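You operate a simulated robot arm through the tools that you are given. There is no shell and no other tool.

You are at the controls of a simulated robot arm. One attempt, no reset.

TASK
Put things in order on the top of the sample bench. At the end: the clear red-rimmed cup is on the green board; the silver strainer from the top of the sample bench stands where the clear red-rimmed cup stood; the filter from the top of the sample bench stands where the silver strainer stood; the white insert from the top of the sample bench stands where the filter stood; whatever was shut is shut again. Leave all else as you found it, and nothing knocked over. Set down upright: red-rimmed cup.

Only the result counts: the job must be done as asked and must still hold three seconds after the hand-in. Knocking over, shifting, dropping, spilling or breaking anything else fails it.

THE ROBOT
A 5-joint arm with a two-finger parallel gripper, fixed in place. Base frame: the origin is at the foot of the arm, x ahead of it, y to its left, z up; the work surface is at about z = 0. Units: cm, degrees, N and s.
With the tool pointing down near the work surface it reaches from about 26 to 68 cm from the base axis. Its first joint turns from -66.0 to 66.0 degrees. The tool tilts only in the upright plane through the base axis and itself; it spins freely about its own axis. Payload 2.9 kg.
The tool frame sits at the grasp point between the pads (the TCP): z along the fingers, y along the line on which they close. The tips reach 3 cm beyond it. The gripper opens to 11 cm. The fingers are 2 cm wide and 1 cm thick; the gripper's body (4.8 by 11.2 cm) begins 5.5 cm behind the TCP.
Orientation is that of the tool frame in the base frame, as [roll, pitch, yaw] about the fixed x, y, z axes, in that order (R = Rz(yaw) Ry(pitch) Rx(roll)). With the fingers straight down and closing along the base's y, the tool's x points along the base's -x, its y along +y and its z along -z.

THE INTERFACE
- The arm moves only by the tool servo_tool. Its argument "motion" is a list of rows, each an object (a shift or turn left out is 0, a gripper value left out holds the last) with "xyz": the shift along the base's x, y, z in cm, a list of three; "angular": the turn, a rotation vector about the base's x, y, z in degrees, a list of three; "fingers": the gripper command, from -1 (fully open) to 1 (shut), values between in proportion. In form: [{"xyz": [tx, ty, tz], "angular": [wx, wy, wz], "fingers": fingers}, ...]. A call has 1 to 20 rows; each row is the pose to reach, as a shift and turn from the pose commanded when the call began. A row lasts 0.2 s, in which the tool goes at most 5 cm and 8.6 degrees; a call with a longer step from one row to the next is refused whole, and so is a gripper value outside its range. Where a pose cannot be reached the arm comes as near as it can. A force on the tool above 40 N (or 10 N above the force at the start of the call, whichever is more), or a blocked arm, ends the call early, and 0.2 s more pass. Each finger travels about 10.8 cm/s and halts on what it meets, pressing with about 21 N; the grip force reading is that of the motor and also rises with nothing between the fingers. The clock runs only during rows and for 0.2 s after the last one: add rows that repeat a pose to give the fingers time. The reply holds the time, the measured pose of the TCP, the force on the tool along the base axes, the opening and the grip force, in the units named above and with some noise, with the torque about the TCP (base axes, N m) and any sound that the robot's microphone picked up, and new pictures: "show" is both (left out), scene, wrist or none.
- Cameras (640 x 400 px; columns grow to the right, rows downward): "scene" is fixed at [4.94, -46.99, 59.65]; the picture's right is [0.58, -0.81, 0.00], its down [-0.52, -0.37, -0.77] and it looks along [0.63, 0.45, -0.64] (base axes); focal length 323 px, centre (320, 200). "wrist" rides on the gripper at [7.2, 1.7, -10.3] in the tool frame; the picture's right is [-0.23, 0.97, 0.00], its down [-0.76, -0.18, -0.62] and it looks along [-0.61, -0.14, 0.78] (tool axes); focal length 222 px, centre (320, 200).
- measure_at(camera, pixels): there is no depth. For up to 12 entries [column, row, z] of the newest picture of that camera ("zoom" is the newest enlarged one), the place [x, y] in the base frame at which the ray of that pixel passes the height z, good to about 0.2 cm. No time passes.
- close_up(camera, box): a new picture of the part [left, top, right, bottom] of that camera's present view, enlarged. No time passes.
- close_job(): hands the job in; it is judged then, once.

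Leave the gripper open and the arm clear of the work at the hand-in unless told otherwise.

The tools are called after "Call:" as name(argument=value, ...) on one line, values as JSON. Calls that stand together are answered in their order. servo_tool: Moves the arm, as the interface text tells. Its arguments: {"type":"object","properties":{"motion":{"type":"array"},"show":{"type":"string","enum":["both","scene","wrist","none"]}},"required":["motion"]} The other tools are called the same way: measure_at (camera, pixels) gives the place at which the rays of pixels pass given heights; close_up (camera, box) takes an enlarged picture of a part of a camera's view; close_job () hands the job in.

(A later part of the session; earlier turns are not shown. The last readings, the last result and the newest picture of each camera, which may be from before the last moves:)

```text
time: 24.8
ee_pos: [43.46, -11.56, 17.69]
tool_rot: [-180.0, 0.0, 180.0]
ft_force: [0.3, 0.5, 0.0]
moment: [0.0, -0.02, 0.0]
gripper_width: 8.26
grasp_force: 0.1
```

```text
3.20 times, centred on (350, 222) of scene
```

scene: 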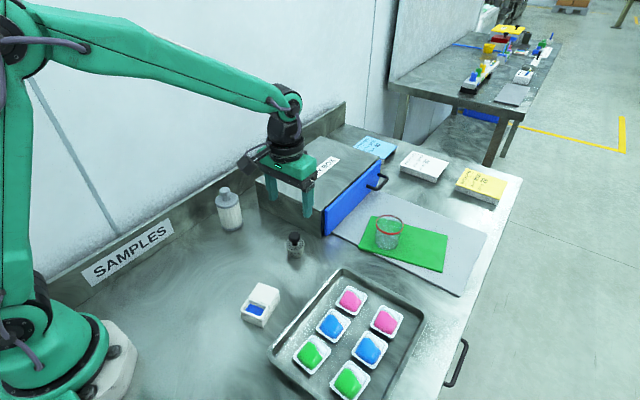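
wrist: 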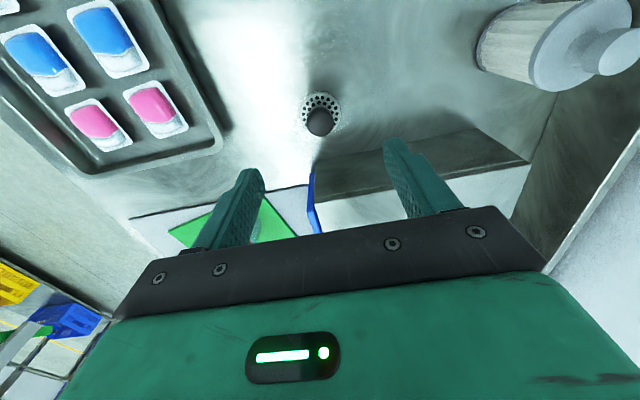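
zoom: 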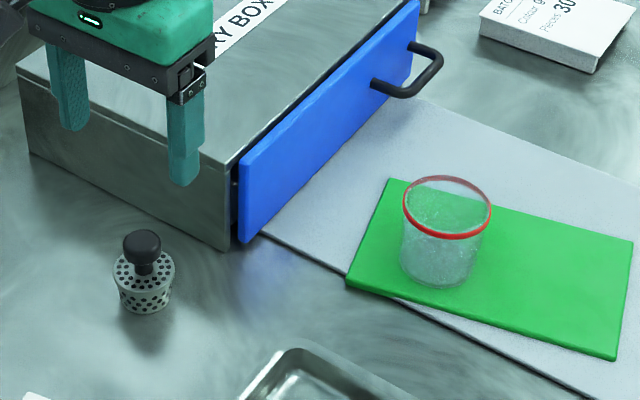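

The cup stands well on the board. Next I'll measure the strainer: its body disc centre is about wrist (320,111), its knob about (320,122).

Call:
measure_at(camera="zoom", pixels=[[143, 243, 6], [143, 243, 5.5], [144, 270, 3], [144, 270, 2.5], [145, 300, 0]])

Call:
measure_at(camera="wrist", pixels=[[320, 111.5, 3], [320, 111.5, 2.5], [320, 122, 6], [320, 122, 5], [300, 112, 3], [340.5, 112, 3], [320, 91, 3]])

```text
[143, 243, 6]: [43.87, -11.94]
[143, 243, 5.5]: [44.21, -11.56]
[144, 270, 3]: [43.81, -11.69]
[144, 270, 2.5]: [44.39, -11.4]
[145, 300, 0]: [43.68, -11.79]
```

```text
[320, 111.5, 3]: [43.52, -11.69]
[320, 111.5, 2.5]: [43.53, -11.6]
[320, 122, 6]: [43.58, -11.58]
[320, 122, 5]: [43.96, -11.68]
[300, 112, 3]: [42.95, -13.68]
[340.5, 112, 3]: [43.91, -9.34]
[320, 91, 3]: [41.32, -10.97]
```

The strainer is centred at about (43.65,-11.65), with its body top near z≈3 and the knob top near z≈6. I'll descend around it to TCP z≈3.4 with the fingers open 8.3 cm.

Call:
servo_tool(motion=[{"xyz": [0.15, -0.1, -3]}, {"xyz": [0.15, -0.1, -6]}, {"xyz": [0.15, -0.1, -9]}, {"xyz": [0.15, -0.1, -12]}, {"xyz": [0.15, -0.1, -13.5]}, {"xyz": [0.15, -0.1, -14.3]}, {"xyz": [0.15, -0.1, -14.3]}])

Call:
close_up(camera="wrist", box=[200, 60, 440, 220])

```text
time: 26.4
ee_pos: [43.63, -11.6, 3.31]
tool_rot: [180.0, -0.1, 180.0]
ft_force: [0.2, -0.9, 0.0]
moment: [0.03, 0.0, 0.01]
gripper_width: 8.24
grasp_force: 0.1
```

scene: 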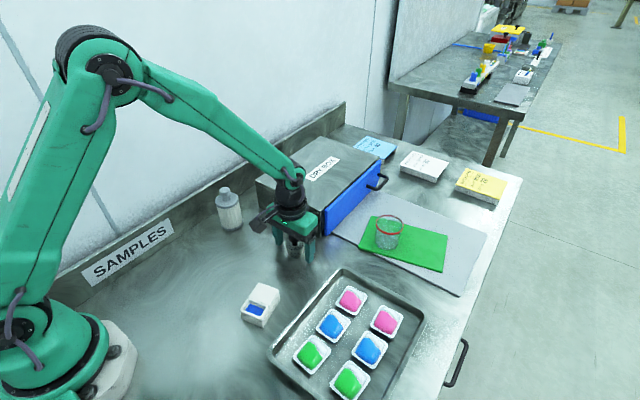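
wrist: 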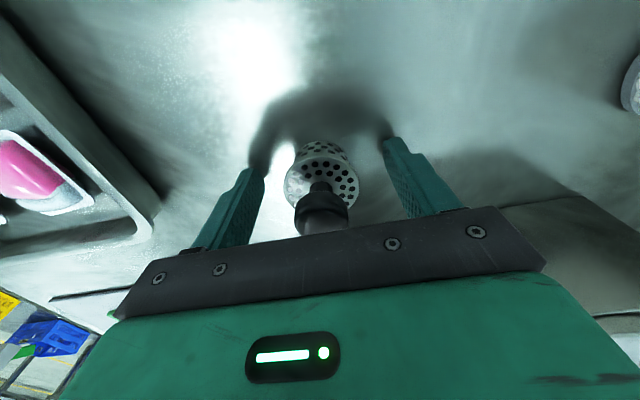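

```text
2.50 times, centred on (320, 140) of wrist
```

zoom: 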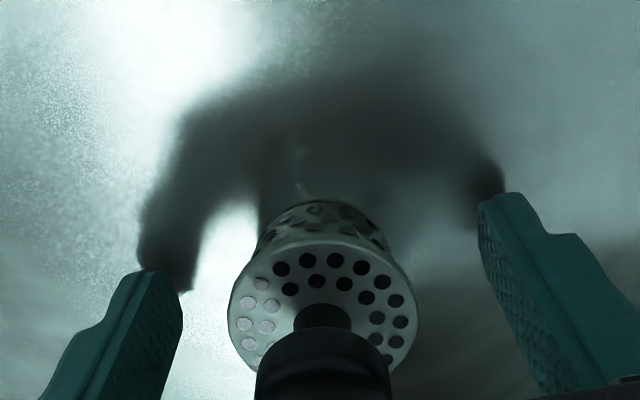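

The strainer's disc is centred between the fingers. I'll close gently.

Call:
servo_tool(motion=[{"fingers": -0.2}, {"fingers": 0.05}, {"fingers": 0.15}, {"fingers": 0.22}, {"fingers": 0.3}, {"fingers": 0.5}, {"fingers": 0.5}], show="wrist")

Call:
close_up(camera="wrist", box=[200, 60, 440, 220])

```text
time: 28.0
ee_pos: [43.62, -11.41, 3.41]
tool_rot: [179.9, 0.0, 180.0]
ft_force: [0.0, 0.6, 0.7]
moment: [0.03, 0.01, 0.01]
gripper_width: 4.42
grasp_force: 20.6
```

wrist: 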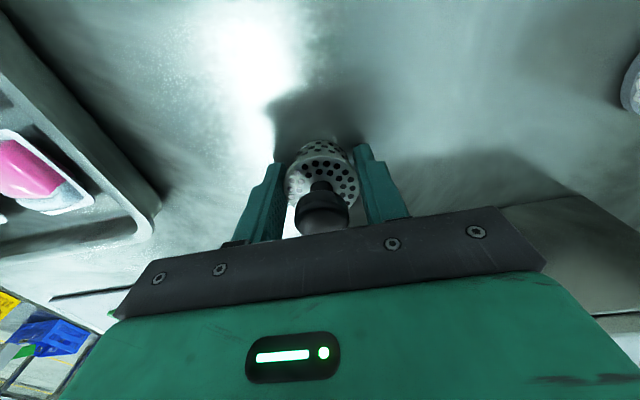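

```text
2.50 times, centred on (320, 140) of wrist
```

zoom: 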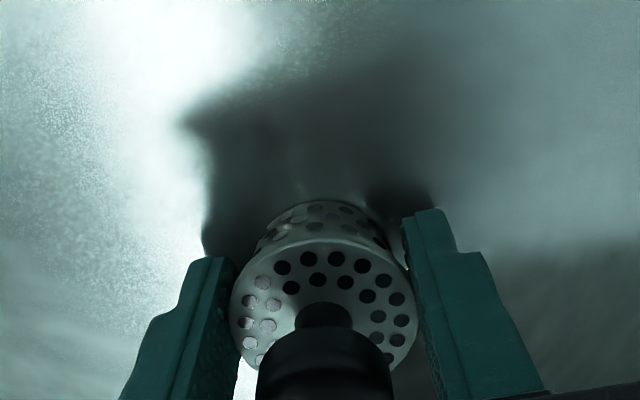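

The strainer is held at 4.42 cm. I'll lift 4 cm slowly and check for slip.

Call:
servo_tool(motion=[{"xyz": [0, 0, 0.3]}, {"xyz": [0, 0, 0.9]}, {"xyz": [0, 0, 1.8]}, {"xyz": [0, 0, 3]}, {"xyz": [0, 0, 4]}, {"xyz": [0, 0, 4]}])

Call:
close_up(camera="wrist", box=[200, 60, 440, 220])

Call:
close_up(camera="scene", box=[240, 180, 360, 260])

```text
time: 29.4
ee_pos: [43.6, -11.65, 7.44]
tool_rot: [-179.9, 0.1, 179.9]
ft_force: [0.1, -0.1, -1.0]
moment: [0.0, -0.01, 0.01]
gripper_width: 4.45
grasp_force: 21.2
```

scene: 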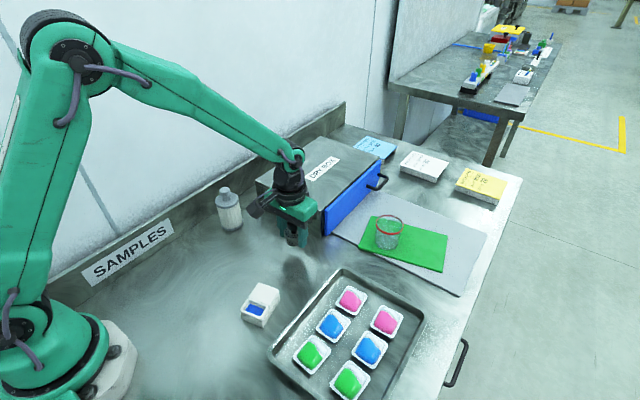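
wrist: 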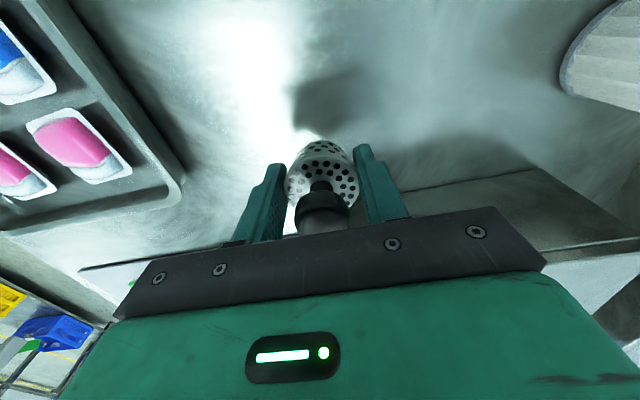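

```text
2.50 times, centred on (320, 140) of wrist
```

zoom: 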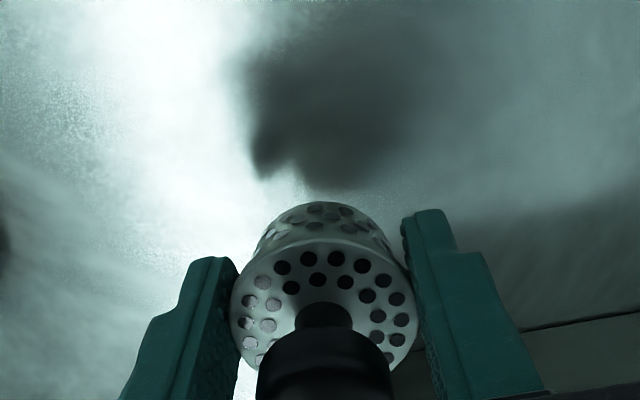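

```text
5.00 times, centred on (300, 220) of scene
```

zoom: 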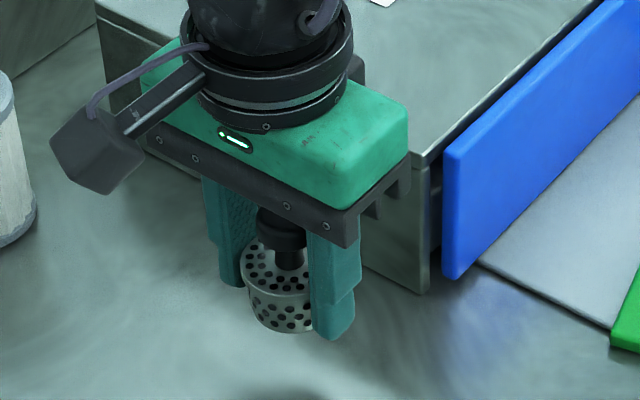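

No slip. I'll carry the strainer to the cup's old spot at (31.8,-1.55), at safe height.

Call:
servo_tool(motion=[{"xyz": [0, 0, 1.5]}, {"xyz": [0, 0, 3.5]}, {"xyz": [-0.8, 0.7, 5]}, {"xyz": [-2.5, 2.1, 5.5]}, {"xyz": [-4.5, 3.8, 5.5]}, {"xyz": [-6.5, 5.5, 5.5]}, {"xyz": [-8.5, 7.2, 5.5]}, {"xyz": [-10.3, 8.8, 5.5]}, {"xyz": [-11.4, 9.7, 5.5]}, {"xyz": [-11.8, 10.05, 5]}, {"xyz": [-11.8, 10.05, 3]}, {"xyz": [-11.8, 10.05, 1]}, {"xyz": [-11.8, 10.05, -1]}, {"xyz": [-11.8, 10.05, -2]}, {"xyz": [-11.8, 10.05, -2]}])

Call:
close_up(camera="wrist", box=[200, 60, 440, 220])

Call:
close_up(camera="scene", box=[170, 200, 290, 280])

```text
time: 32.6
ee_pos: [31.84, -1.6, 5.45]
tool_rot: [180.0, 0.0, 180.0]
ft_force: [-0.2, -0.9, -0.4]
moment: [-0.03, 0.01, 0.0]
gripper_width: 4.42
grasp_force: 21.2
```

scene: 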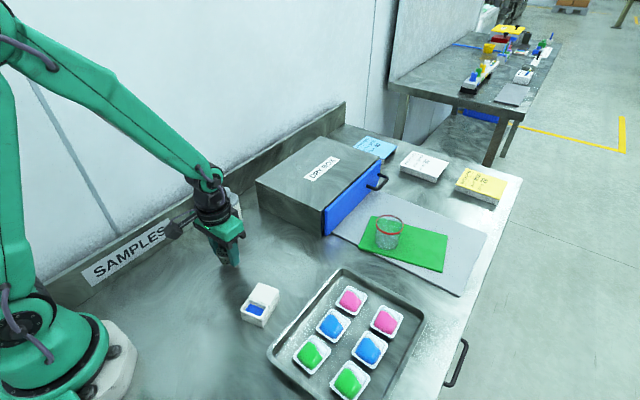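
wrist: 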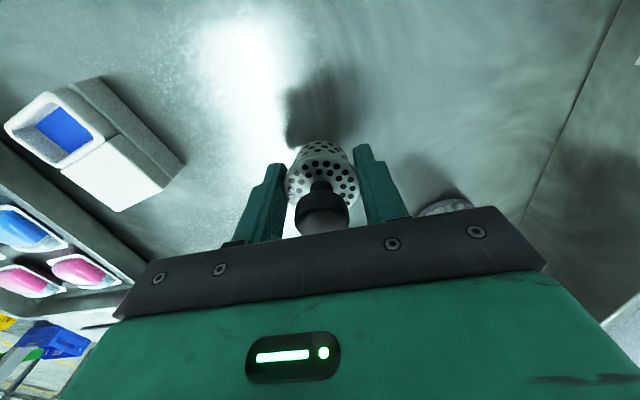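

```text
2.50 times, centred on (320, 140) of wrist
```

zoom: 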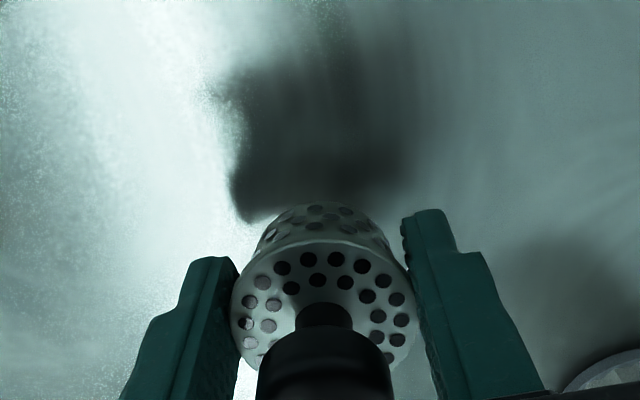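

```text
5.00 times, centred on (230, 240) of scene
```

zoom: 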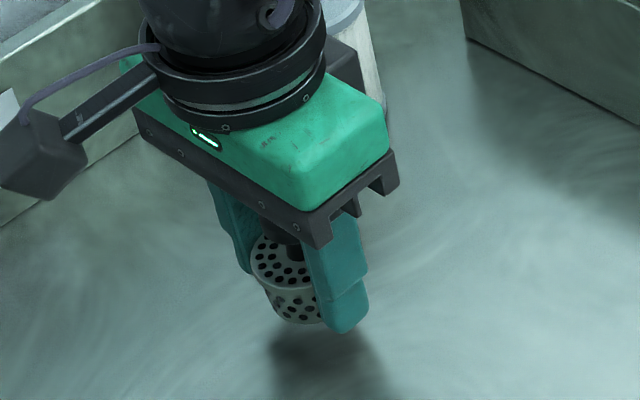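

The strainer hangs straight above the spot with its bottom about 2 cm up. I'll lower to just above contact, then in small steps.

Call:
servo_tool(motion=[{"xyz": [0, 0, -0.7]}, {"xyz": [0, 0, -1.4]}, {"xyz": [0, 0, -1.8]}, {"xyz": [0, 0, -1.8]}], show="none")

Call:
servo_tool(motion=[{"xyz": [0, 0, -0.1]}, {"xyz": [0, 0, -0.2]}, {"xyz": [0, 0, -0.2]}], show="wrist")

```text
time: 33.6
ee_pos: [31.81, -1.62, 3.53]
tool_rot: [-180.0, -0.1, -180.0]
ft_force: [0.5, -0.1, -0.4]
moment: [0.04, 0.01, 0.01]
gripper_width: 4.46
grasp_force: 21.4
```

```text
time: 34.4
ee_pos: [31.8, -1.57, 3.39]
tool_rot: [-179.9, -0.1, 180.0]
ft_force: [0.0, -0.7, -1.1]
moment: [0.0, 0.01, -0.01]
gripper_width: 4.45
grasp_force: 20.8
```

wrist: 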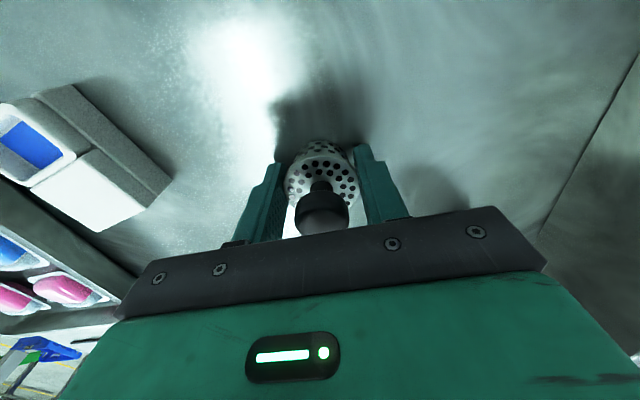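

No contact force yet. One more small step of 0.1–0.15 cm should touch.

Call:
servo_tool(motion=[{"xyz": [0, 0, -0.07]}, {"xyz": [0, 0, -0.13]}, {"xyz": [0, 0, -0.13]}], show="none")

```text
time: 35.2
ee_pos: [31.97, -1.54, 3.28]
tool_rot: [-180.0, 0.1, -180.0]
ft_force: [-4.9, -1.7, 18.8]
moment: [-0.08, 0.09, -0.07]
gripper_width: 4.44
grasp_force: 21.1
```

Firm contact at 18.8 N. I'll back off 0.1 cm to relieve it and open slowly.

Call:
servo_tool(motion=[{"xyz": [0, 0, 0.08]}, {"xyz": [0, 0, 0.1]}, {"xyz": [0, 0, 0.1], "fingers": 0.22}, {"xyz": [0, 0, 0.1], "fingers": 0.15}, {"xyz": [0, 0, 0.1], "fingers": 0.0}, {"xyz": [0, 0, 0.1], "fingers": -0.25}, {"xyz": [0, 0, 0.1], "fingers": -0.45}, {"xyz": [0, 0, 0.1], "fingers": -0.45}])

Call:
close_up(camera="wrist", box=[200, 60, 440, 220])

```text
time: 37.0
ee_pos: [31.81, -1.72, 3.36]
tool_rot: [180.0, 0.0, 180.0]
ft_force: [-0.5, -0.1, 0.2]
moment: [0.01, 0.03, 0.02]
gripper_width: 7.97
grasp_force: 0.0
```

scene: 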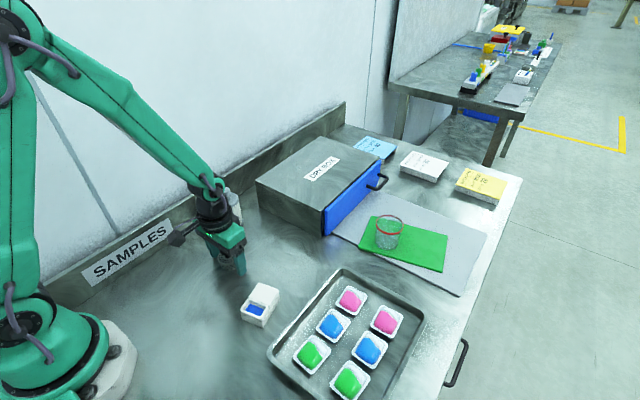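
wrist: 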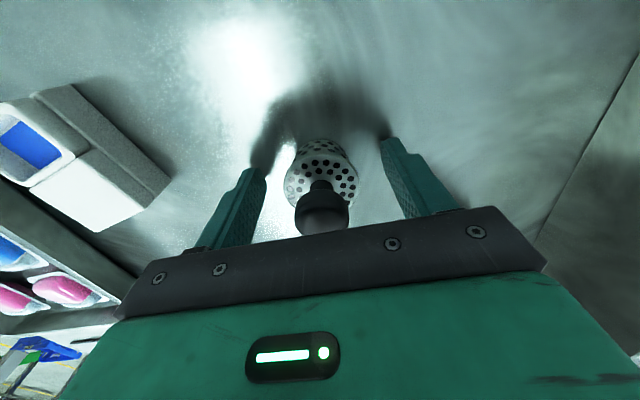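

```text
2.50 times, centred on (320, 140) of wrist
```

zoom: 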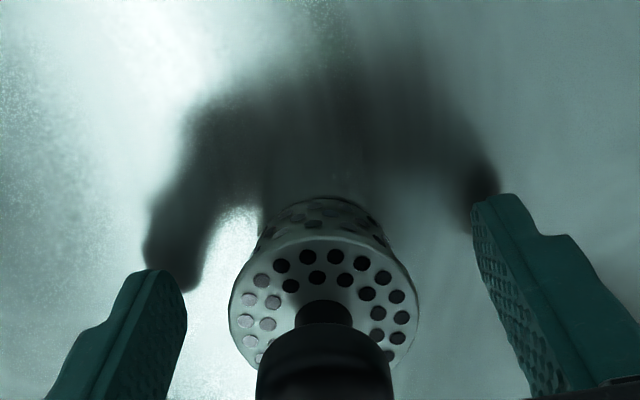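

The strainer stands free at the cup's old spot. I'll rise, turn the gripper +90° about z so it closes along x with the camera away from the wall, and move over the filter near (42,8.2).

Call:
servo_tool(motion=[{"xyz": [0, 0, 1.5]}, {"xyz": [0, 0, 4.5]}, {"xyz": [0, 0, 8.5]}, {"xyz": [0, 0, 12], "angular": [0, 0, 8]}, {"xyz": [0, 0, 15], "angular": [0, 0, 16]}, {"xyz": [0, 0, 16], "angular": [0, 0, 24]}, {"xyz": [0.5, 0.5, 16], "angular": [0, 0, 32]}, {"xyz": [1.5, 1.4, 16], "angular": [0, 0, 40]}, {"xyz": [2.7, 2.6, 16], "angular": [0, 0, 48]}, {"xyz": [4, 3.9, 16], "angular": [0, 0, 56]}, {"xyz": [5.5, 5.3, 16], "angular": [0, 0, 64]}, {"xyz": [7, 6.8, 16], "angular": [0, 0, 72]}, {"xyz": [8.5, 8.2, 16], "angular": [0, 0, 80]}, {"xyz": [9.7, 9.3, 16], "angular": [0, 0, 86]}, {"xyz": [10.1, 9.7, 16], "angular": [0, 0, 90]}, {"xyz": [10.1, 9.7, 16], "angular": [0, 0, 90]}, {"xyz": [10.1, 9.7, 16], "angular": [0, 0, 90]}])

Call:
close_up(camera="wrist", box=[160, 40, 480, 240])

Call:
close_up(camera="scene", box=[160, 160, 320, 280])

```text
time: 40.6
ee_pos: [42.08, 8.14, 19.4]
tool_rot: [180.0, 0.0, -89.9]
ft_force: [-0.5, -0.2, 0.2]
moment: [0.0, 0.0, -0.01]
gripper_width: 7.99
grasp_force: 0.0
```

scene: 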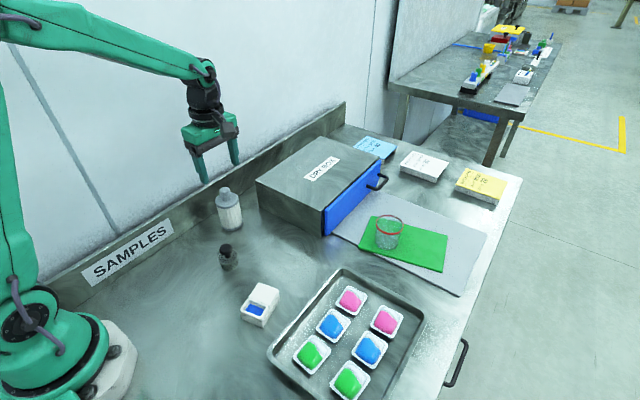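
wrist: 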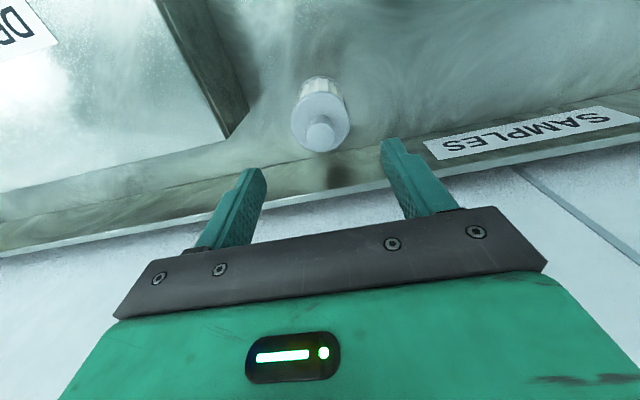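

```text
2.00 times, centred on (320, 140) of wrist
```

zoom: 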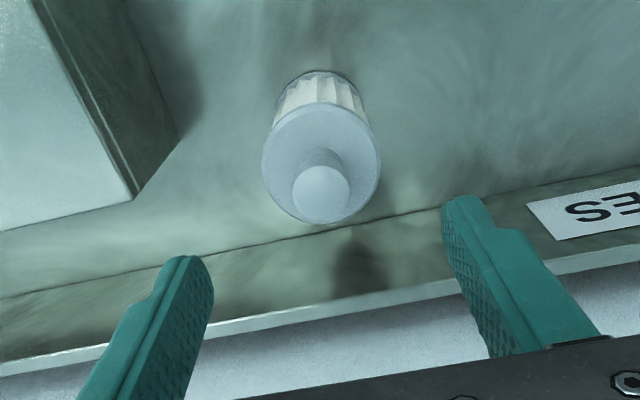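

```text
3.33 times, centred on (240, 220) of scene
```

zoom: 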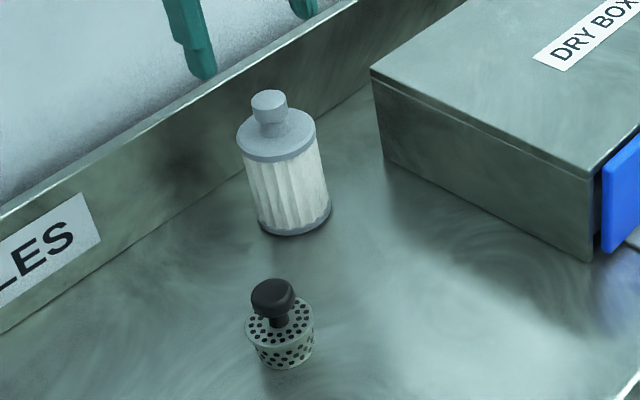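

The filter is below the gripper. I'll measure the cap, knob and base from both cameras at candidate heights.

Call:
measure_at(camera="wrist", pixels=[[321, 121, 7], [321, 121, 7.5], [321, 121, 8], [320.5, 136.5, 10], [320.5, 136.5, 11], [291, 122, 7.5], [351, 122, 7.5], [321, 91, 7.5], [321, 151, 7.5], [230, 158, 0]])

Call:
measure_at(camera="zoom", pixels=[[267, 97, 10], [267, 97, 11], [276, 135, 7], [276, 135, 7.5], [276, 135, 8], [295, 216, 0], [236, 140, 7.5], [316, 132, 7.5], [280, 355, 0], [274, 287, 6]])

```text
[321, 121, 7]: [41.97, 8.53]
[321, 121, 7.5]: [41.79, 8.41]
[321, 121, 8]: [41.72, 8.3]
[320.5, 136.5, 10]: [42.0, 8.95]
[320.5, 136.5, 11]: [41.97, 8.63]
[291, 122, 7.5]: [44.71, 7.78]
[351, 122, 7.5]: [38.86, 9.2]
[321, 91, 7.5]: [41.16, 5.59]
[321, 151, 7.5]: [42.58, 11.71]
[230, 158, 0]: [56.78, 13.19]
```

```text
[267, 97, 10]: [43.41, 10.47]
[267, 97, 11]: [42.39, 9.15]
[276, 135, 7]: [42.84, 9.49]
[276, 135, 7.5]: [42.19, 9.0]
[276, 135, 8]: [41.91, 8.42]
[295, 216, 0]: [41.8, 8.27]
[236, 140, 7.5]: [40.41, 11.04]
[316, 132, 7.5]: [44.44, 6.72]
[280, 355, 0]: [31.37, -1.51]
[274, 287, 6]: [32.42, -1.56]
```

The filter is centred at about (41.85,8.35), with its cap top near z≈8.1 and knob top near z≈11.2. I'll descend to TCP z≈7.6, which puts the cap at the pads and leaves the knob clear of the gripper body.

Call:
servo_tool(motion=[{"xyz": [-0.2, 0.2, -2]}, {"xyz": [-0.2, 0.2, -4.5]}, {"xyz": [-0.2, 0.2, -7]}, {"xyz": [-0.2, 0.2, -9]}, {"xyz": [-0.2, 0.2, -10.8]}, {"xyz": [-0.2, 0.2, -11.8]}, {"xyz": [-0.2, 0.2, -11.8]}])

Call:
close_up(camera="wrist", box=[200, 60, 440, 220])

Call:
close_up(camera="scene", box=[160, 150, 320, 250])

```text
time: 42.2
ee_pos: [41.59, 8.31, 7.54]
tool_rot: [-180.0, 0.0, -89.9]
ft_force: [-0.4, 0.2, 0.5]
moment: [-0.04, 0.0, -0.01]
gripper_width: 7.95
grasp_force: 0.2
```

scene: 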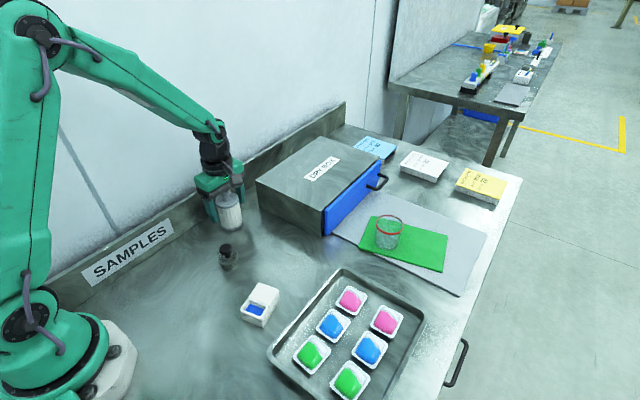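
wrist: 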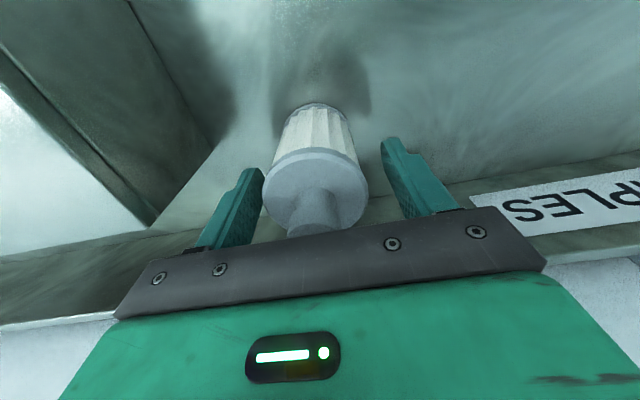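

```text
2.50 times, centred on (320, 140) of wrist
```

zoom: 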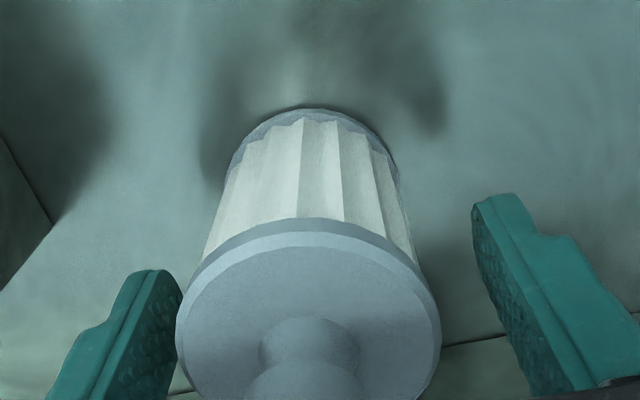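

```text
4.00 times, centred on (240, 200) of scene
```

zoom: 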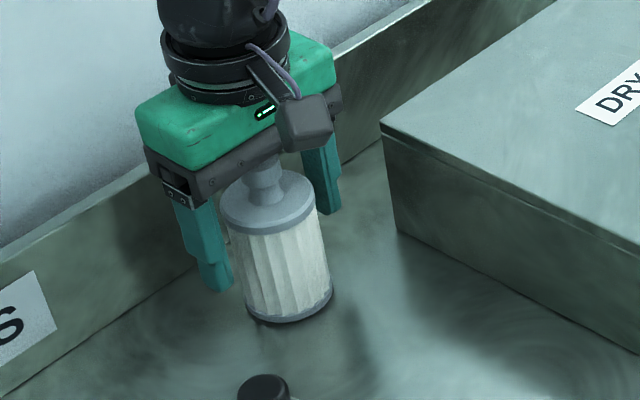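

The cap sits about 0.25 cm toward +x from the gripper centre (span 177..440 in the zoom against a centre of 320). I'll shift +0.25 in x, then close gently.

Call:
servo_tool(motion=[{"xyz": [0.15, 0, 0]}, {"xyz": [0.25, 0, 0]}, {"xyz": [0.25, 0, 0], "fingers": -0.3}, {"xyz": [0.25, 0, 0], "fingers": -0.2}, {"xyz": [0.25, 0, 0], "fingers": -0.14}, {"xyz": [0.25, 0, 0], "fingers": -0.14}], show="wrist")

Call:
close_up(camera="wrist", box=[200, 60, 440, 220])

```text
time: 43.6
ee_pos: [42.02, 8.32, 7.62]
tool_rot: [-180.0, -0.2, -89.9]
ft_force: [-1.1, 0.7, -0.1]
moment: [0.03, 0.01, -0.03]
gripper_width: 6.26
grasp_force: 0.0
```

wrist: 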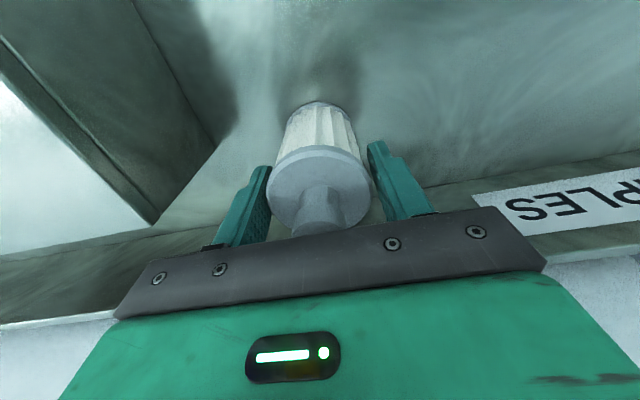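

```text
2.50 times, centred on (320, 140) of wrist
```

zoom: 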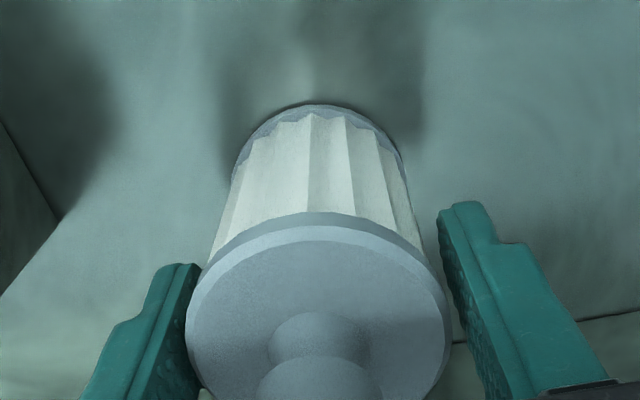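

Now it is centred (186..452 around 320). I'll close fully.

Call:
servo_tool(motion=[{"fingers": -0.1}, {"fingers": -0.05}, {"fingers": 0.1}, {"fingers": 0.3}, {"fingers": 0.3}], show="wrist")

Call:
close_up(camera="wrist", box=[200, 60, 440, 220])

```text
time: 44.8
ee_pos: [41.84, 8.29, 7.57]
tool_rot: [180.0, 0.0, -90.0]
ft_force: [-0.3, 1.0, 0.9]
moment: [0.02, 0.06, 0.0]
gripper_width: 5.68
grasp_force: 21.2
```

wrist: 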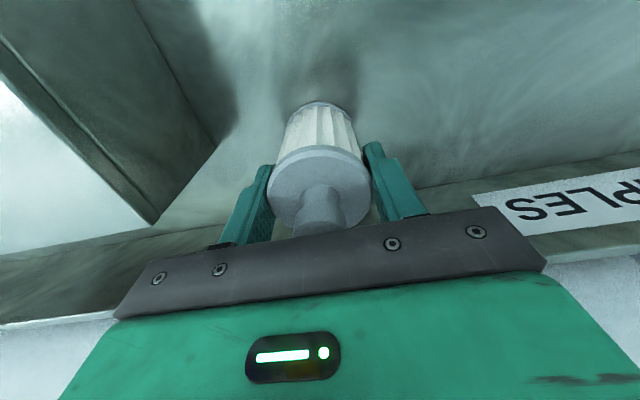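

```text
2.50 times, centred on (320, 140) of wrist
```

zoom: 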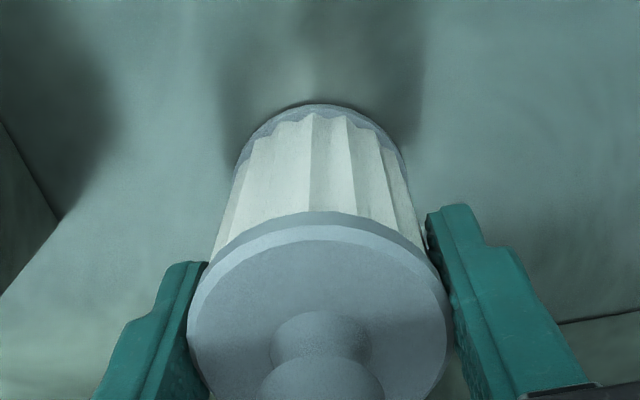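

The filter is held at 5.68 cm. Its spot is about (41.9,8.3). I'll lift 4 cm slowly and check.

Call:
servo_tool(motion=[{"xyz": [0, 0, 0.3]}, {"xyz": [0, 0, 0.9]}, {"xyz": [0, 0, 1.8]}, {"xyz": [0, 0, 3]}, {"xyz": [0, 0, 4]}, {"xyz": [0, 0, 4]}])

Call:
close_up(camera="wrist", box=[200, 60, 440, 220])

Call:
close_up(camera="scene", box=[160, 150, 320, 250])

```text
time: 46.2
ee_pos: [41.92, 8.42, 11.59]
tool_rot: [-180.0, 0.0, -90.1]
ft_force: [-0.5, -0.2, -0.7]
moment: [-0.03, 0.01, 0.0]
gripper_width: 5.69
grasp_force: 21.1
```

scene: 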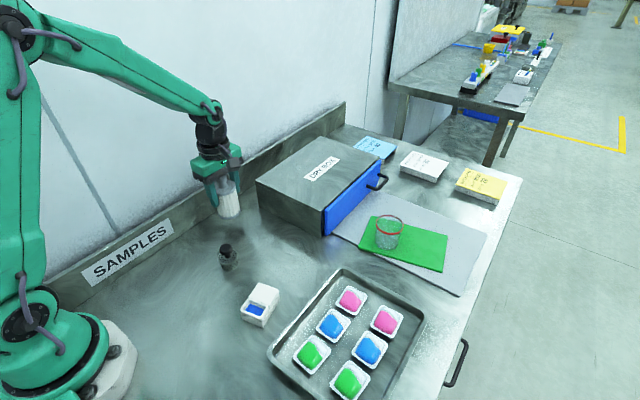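
wrist: 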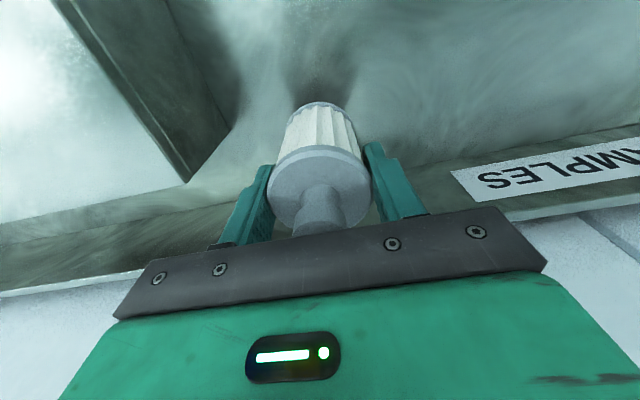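

```text
2.50 times, centred on (320, 140) of wrist
```

zoom: 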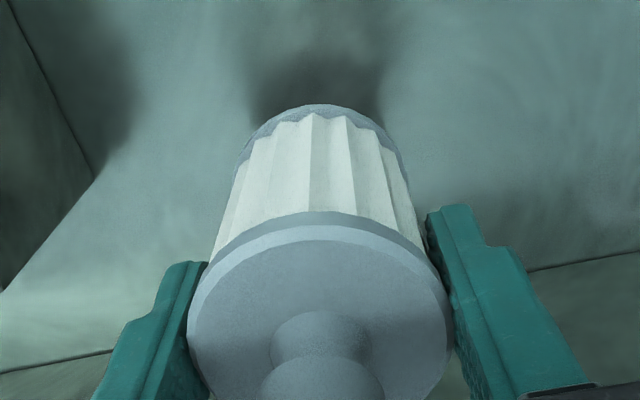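

```text
4.00 times, centred on (240, 200) of scene
```

zoom: 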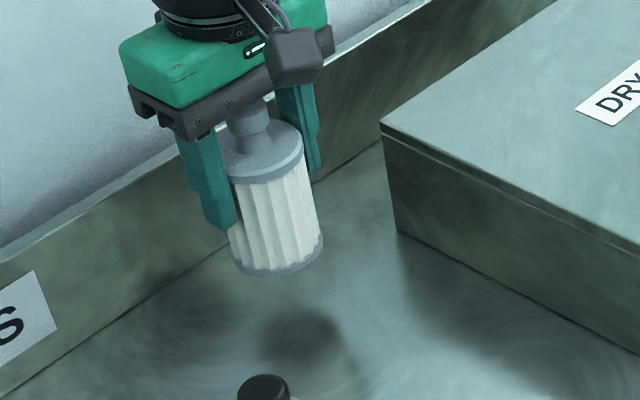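

No slip. I'll carry the filter along to the strainer's old spot at (43.6,-11.6) at safe height.

Call:
servo_tool(motion=[{"xyz": [0, 0, 1.2]}, {"xyz": [0, -0.5, 2.5]}, {"xyz": [0.1, -1.8, 3.5]}, {"xyz": [0.3, -3.8, 4]}, {"xyz": [0.5, -6, 4]}, {"xyz": [0.7, -8.2, 4]}, {"xyz": [0.9, -10.4, 4]}, {"xyz": [1.1, -12.6, 4]}, {"xyz": [1.3, -14.8, 4]}, {"xyz": [1.5, -17, 4]}, {"xyz": [1.6, -18.8, 4]}, {"xyz": [1.7, -19.8, 3.5]}, {"xyz": [1.7, -20.0, 2]}, {"xyz": [1.7, -20.0, 0]}, {"xyz": [1.7, -20.0, -1.5]}, {"xyz": [1.7, -20.0, -2]}, {"xyz": [1.7, -20.0, -2]}])

Call:
close_up(camera="wrist", box=[200, 60, 440, 220])

Call:
close_up(camera="scene", box=[220, 170, 380, 270])

```text
time: 49.8
ee_pos: [43.79, -11.61, 9.58]
tool_rot: [180.0, 0.0, -90.0]
ft_force: [-0.2, 0.4, -0.2]
moment: [0.01, -0.01, -0.01]
gripper_width: 5.7
grasp_force: 21.4
```

scene: 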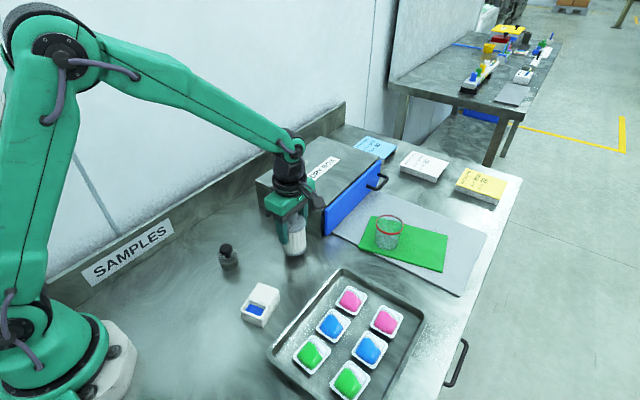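
wrist: 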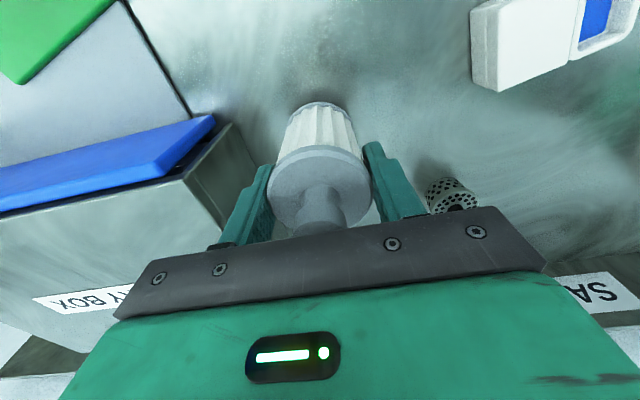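

```text
2.50 times, centred on (320, 140) of wrist
```

zoom: 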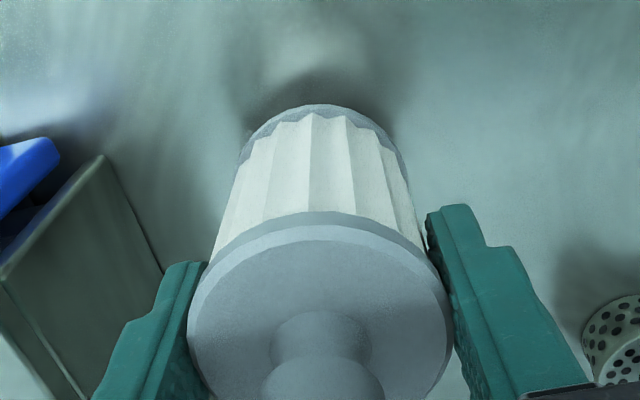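

```text
4.00 times, centred on (300, 220) of scene
```

zoom: 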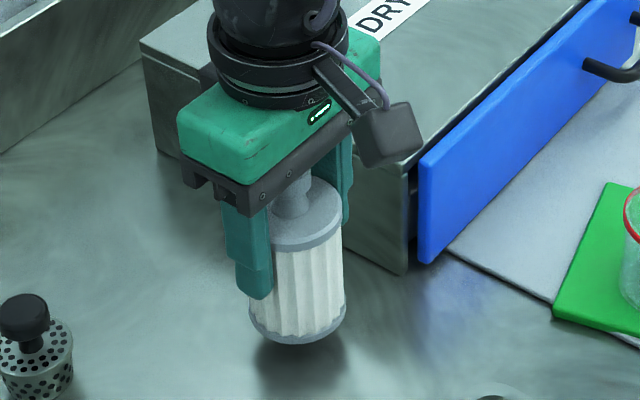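

The filter is above the spot with its bottom about 2 cm up. I'll lower to near contact, then in small steps.

Call:
servo_tool(motion=[{"xyz": [0, 0, -0.7]}, {"xyz": [0, 0, -1.4]}, {"xyz": [0, 0, -1.8]}, {"xyz": [0, 0, -1.8]}], show="none")

Call:
servo_tool(motion=[{"xyz": [0, 0, -0.08]}, {"xyz": [0, 0, -0.15]}, {"xyz": [0, 0, -0.15]}], show="none")

```text
time: 50.8
ee_pos: [43.78, -11.68, 7.82]
tool_rot: [-180.0, 0.0, -89.9]
ft_force: [0.2, -0.2, -0.6]
moment: [0.01, 0.03, -0.01]
gripper_width: 5.67
grasp_force: 21.7
```

```text
time: 51.6
ee_pos: [43.76, -11.74, 7.59]
tool_rot: [-180.0, -0.1, -89.9]
ft_force: [0.2, 0.4, -1.5]
moment: [0.0, -0.01, -0.01]
gripper_width: 5.69
grasp_force: 20.7
```

No contact yet at TCP 7.59. I'll take another 0.1 cm step.

Call:
servo_tool(motion=[{"xyz": [0, 0, -0.05]}, {"xyz": [0, 0, -0.1]}, {"xyz": [0, 0, -0.1]}], show="scene")

```text
time: 52.4
ee_pos: [43.64, -11.6, 7.61]
tool_rot: [-180.0, 0.0, -90.0]
ft_force: [-2.9, -0.1, 6.6]
moment: [-0.04, 0.18, -0.01]
gripper_width: 5.68
grasp_force: 20.9
```

scene: 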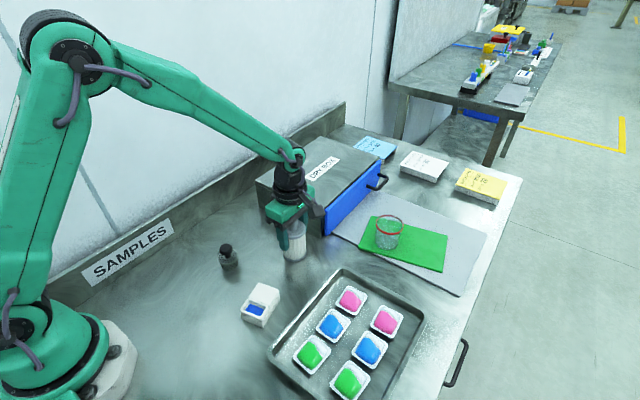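

Contact at Fz=6.6 N. I'll open slowly to about 8 cm.

Call:
servo_tool(motion=[{"xyz": [0, 0, 0.05]}, {"xyz": [0, 0, 0.05], "fingers": 0.0}, {"xyz": [0, 0, 0.05], "fingers": -0.08}, {"xyz": [0, 0, 0.05], "fingers": -0.15}, {"xyz": [0, 0, 0.05], "fingers": -0.3}, {"xyz": [0, 0, 0.05], "fingers": -0.45}, {"xyz": [0, 0, 0.05], "fingers": -0.45}])

Call:
close_up(camera="wrist", box=[200, 60, 440, 220])

Call:
close_up(camera="scene", box=[220, 170, 380, 270])

```text
time: 54.0
ee_pos: [43.62, -11.69, 7.62]
tool_rot: [-179.9, 0.0, -90.0]
ft_force: [1.5, 0.8, 0.1]
moment: [-0.01, 0.02, 0.01]
gripper_width: 7.98
grasp_force: 0.0
```

scene: 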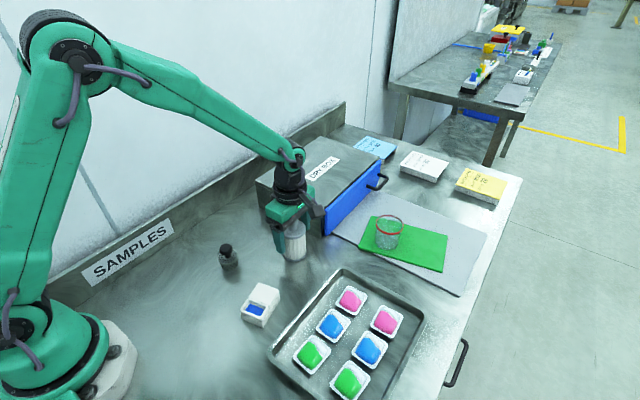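
wrist: 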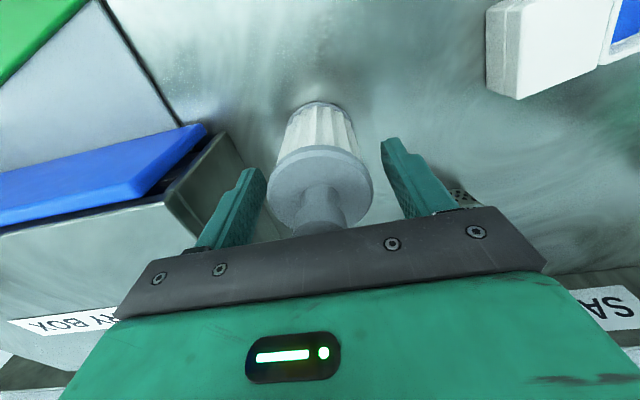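

```text
2.50 times, centred on (320, 140) of wrist
```

zoom: 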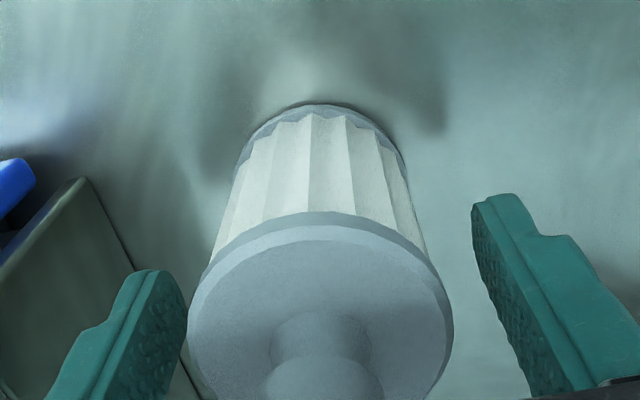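

```text
4.00 times, centred on (300, 220) of scene
```

zoom: 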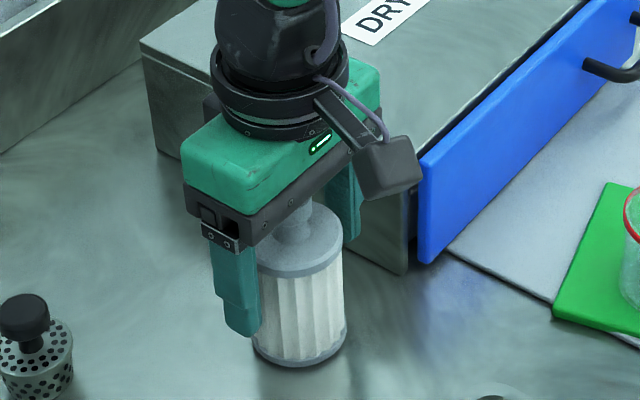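

The filter stands at the strainer's old spot. I'll rise clear, open fully and move above the white insert near (28,-15.4), keeping the fingers roughly along the insert's long axis.

Call:
servo_tool(motion=[{"xyz": [0, 0, 1.5]}, {"xyz": [0, 0, 4.5]}, {"xyz": [0, 0, 8]}, {"xyz": [-0.5, 0, 11]}, {"xyz": [-2.5, -0.6, 12.5]}, {"xyz": [-5, -1.2, 12.5]}, {"xyz": [-7.5, -1.8, 12.5]}, {"xyz": [-10, -2.4, 12.5], "angular": [0, 0, 4]}, {"xyz": [-12.5, -3, 12.5], "angular": [0, 0, 8]}, {"xyz": [-14.8, -3.5, 12.5], "angular": [0, 0, 11]}, {"xyz": [-15.6, -3.7, 12.5], "angular": [0, 0, 13]}, {"xyz": [-15.6, -3.7, 12.5], "angular": [0, 0, 13], "fingers": -0.7}, {"xyz": [-15.6, -3.7, 12.5], "angular": [0, 0, 13], "fingers": -1}, {"xyz": [-15.6, -3.7, 12.5], "angular": [0, 0, 13], "fingers": -1}])

Call:
close_up(camera="wrist", box=[160, 40, 480, 240])

Call:
close_up(camera="scene", box=[200, 180, 360, 340])

```text
time: 57.0
ee_pos: [28.08, -15.39, 20.07]
tool_rot: [-180.0, 0.0, -77.1]
ft_force: [-0.6, 0.3, 0.1]
moment: [0.0, -0.01, -0.02]
gripper_width: 11.0
grasp_force: 0.0
```

scene: 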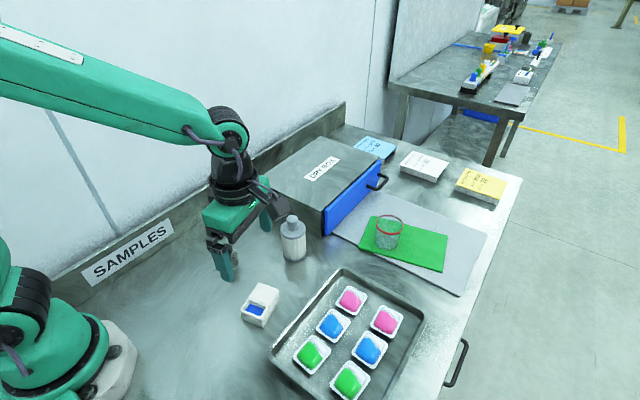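
wrist: 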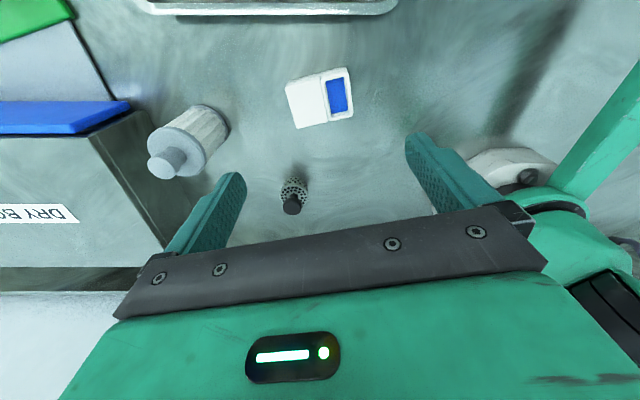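

```text
2.00 times, centred on (320, 140) of wrist
```

zoom: 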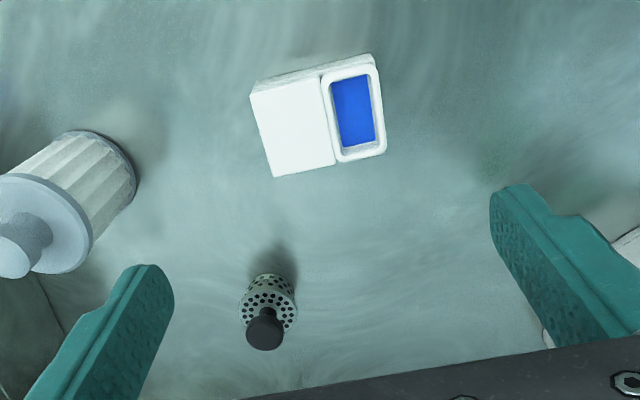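

```text
2.50 times, centred on (280, 260) of scene
```

zoom: 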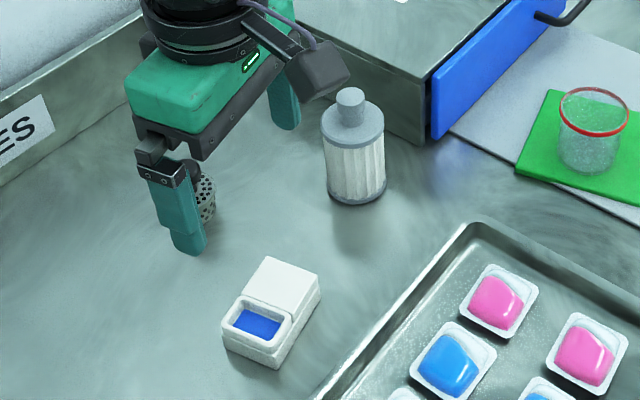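

All three moved objects stand well. I'll measure the insert's outline from this view.

Call:
measure_at(camera="wrist", pixels=[[285, 87, 4], [297.5, 128.5, 4], [352, 115.5, 4], [346.5, 69, 4], [285, 87, 3], [297.5, 128.5, 3], [352, 115.5, 3], [346.5, 69, 3]])

Call:
close_up(camera="scene", box=[230, 270, 294, 334])

Call:
close_up(camera="wrist", box=[272, 52, 368, 148])

```text
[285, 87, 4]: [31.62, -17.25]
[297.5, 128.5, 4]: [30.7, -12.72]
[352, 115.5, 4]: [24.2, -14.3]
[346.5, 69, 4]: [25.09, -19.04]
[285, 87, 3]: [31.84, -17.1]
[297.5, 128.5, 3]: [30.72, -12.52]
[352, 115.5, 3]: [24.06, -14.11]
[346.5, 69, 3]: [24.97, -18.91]
```

```text
6.25 times, centred on (262, 302) of scene
```

zoom: 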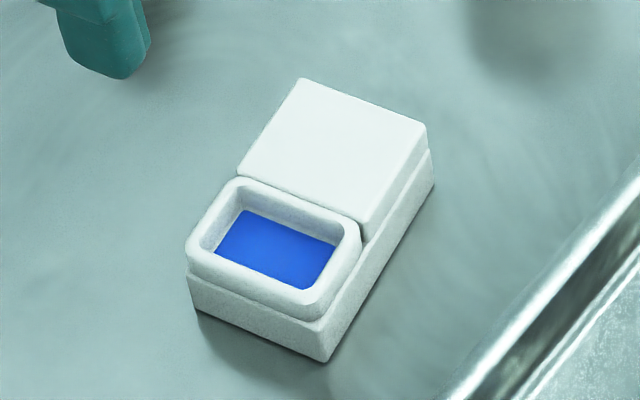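

```text
4.17 times, centred on (320, 100) of wrist
```

zoom: 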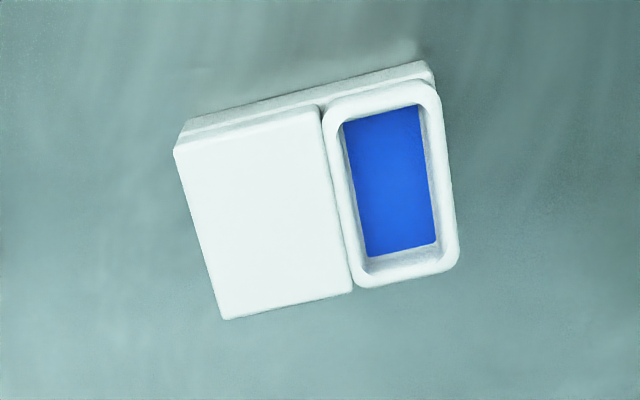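

The insert appears to be one solid block with a wider base. I'll measure its base corners in the scene for a precise centre.

Call:
measure_at(camera="scene", pixels=[[242, 319.9, 0], [262.8, 327.7, 0], [280.1, 300, 0], [259.6, 282.8, 3], [278.8, 290, 3], [259.6, 282.8, 4], [278.8, 290, 4], [259.6, 282.8, 3.5], [278.8, 290, 3.5]])

Call:
measure_at(camera="wrist", pixels=[[286.5, 84, 2], [345, 66.8, 2], [286.5, 84, 1.5], [345, 66.8, 1.5], [318, 100, 3], [318, 100, 4]])

```text
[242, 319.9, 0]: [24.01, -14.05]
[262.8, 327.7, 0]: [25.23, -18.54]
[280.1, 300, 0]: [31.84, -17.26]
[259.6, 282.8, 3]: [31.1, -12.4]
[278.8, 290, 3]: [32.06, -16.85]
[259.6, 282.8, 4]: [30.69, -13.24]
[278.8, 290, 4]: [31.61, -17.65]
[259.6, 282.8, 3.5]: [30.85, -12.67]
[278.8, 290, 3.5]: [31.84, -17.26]
```

```text
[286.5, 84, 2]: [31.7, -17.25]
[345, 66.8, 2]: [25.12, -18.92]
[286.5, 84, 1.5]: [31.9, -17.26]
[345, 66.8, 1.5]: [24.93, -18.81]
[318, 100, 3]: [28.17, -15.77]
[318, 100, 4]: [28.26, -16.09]
```

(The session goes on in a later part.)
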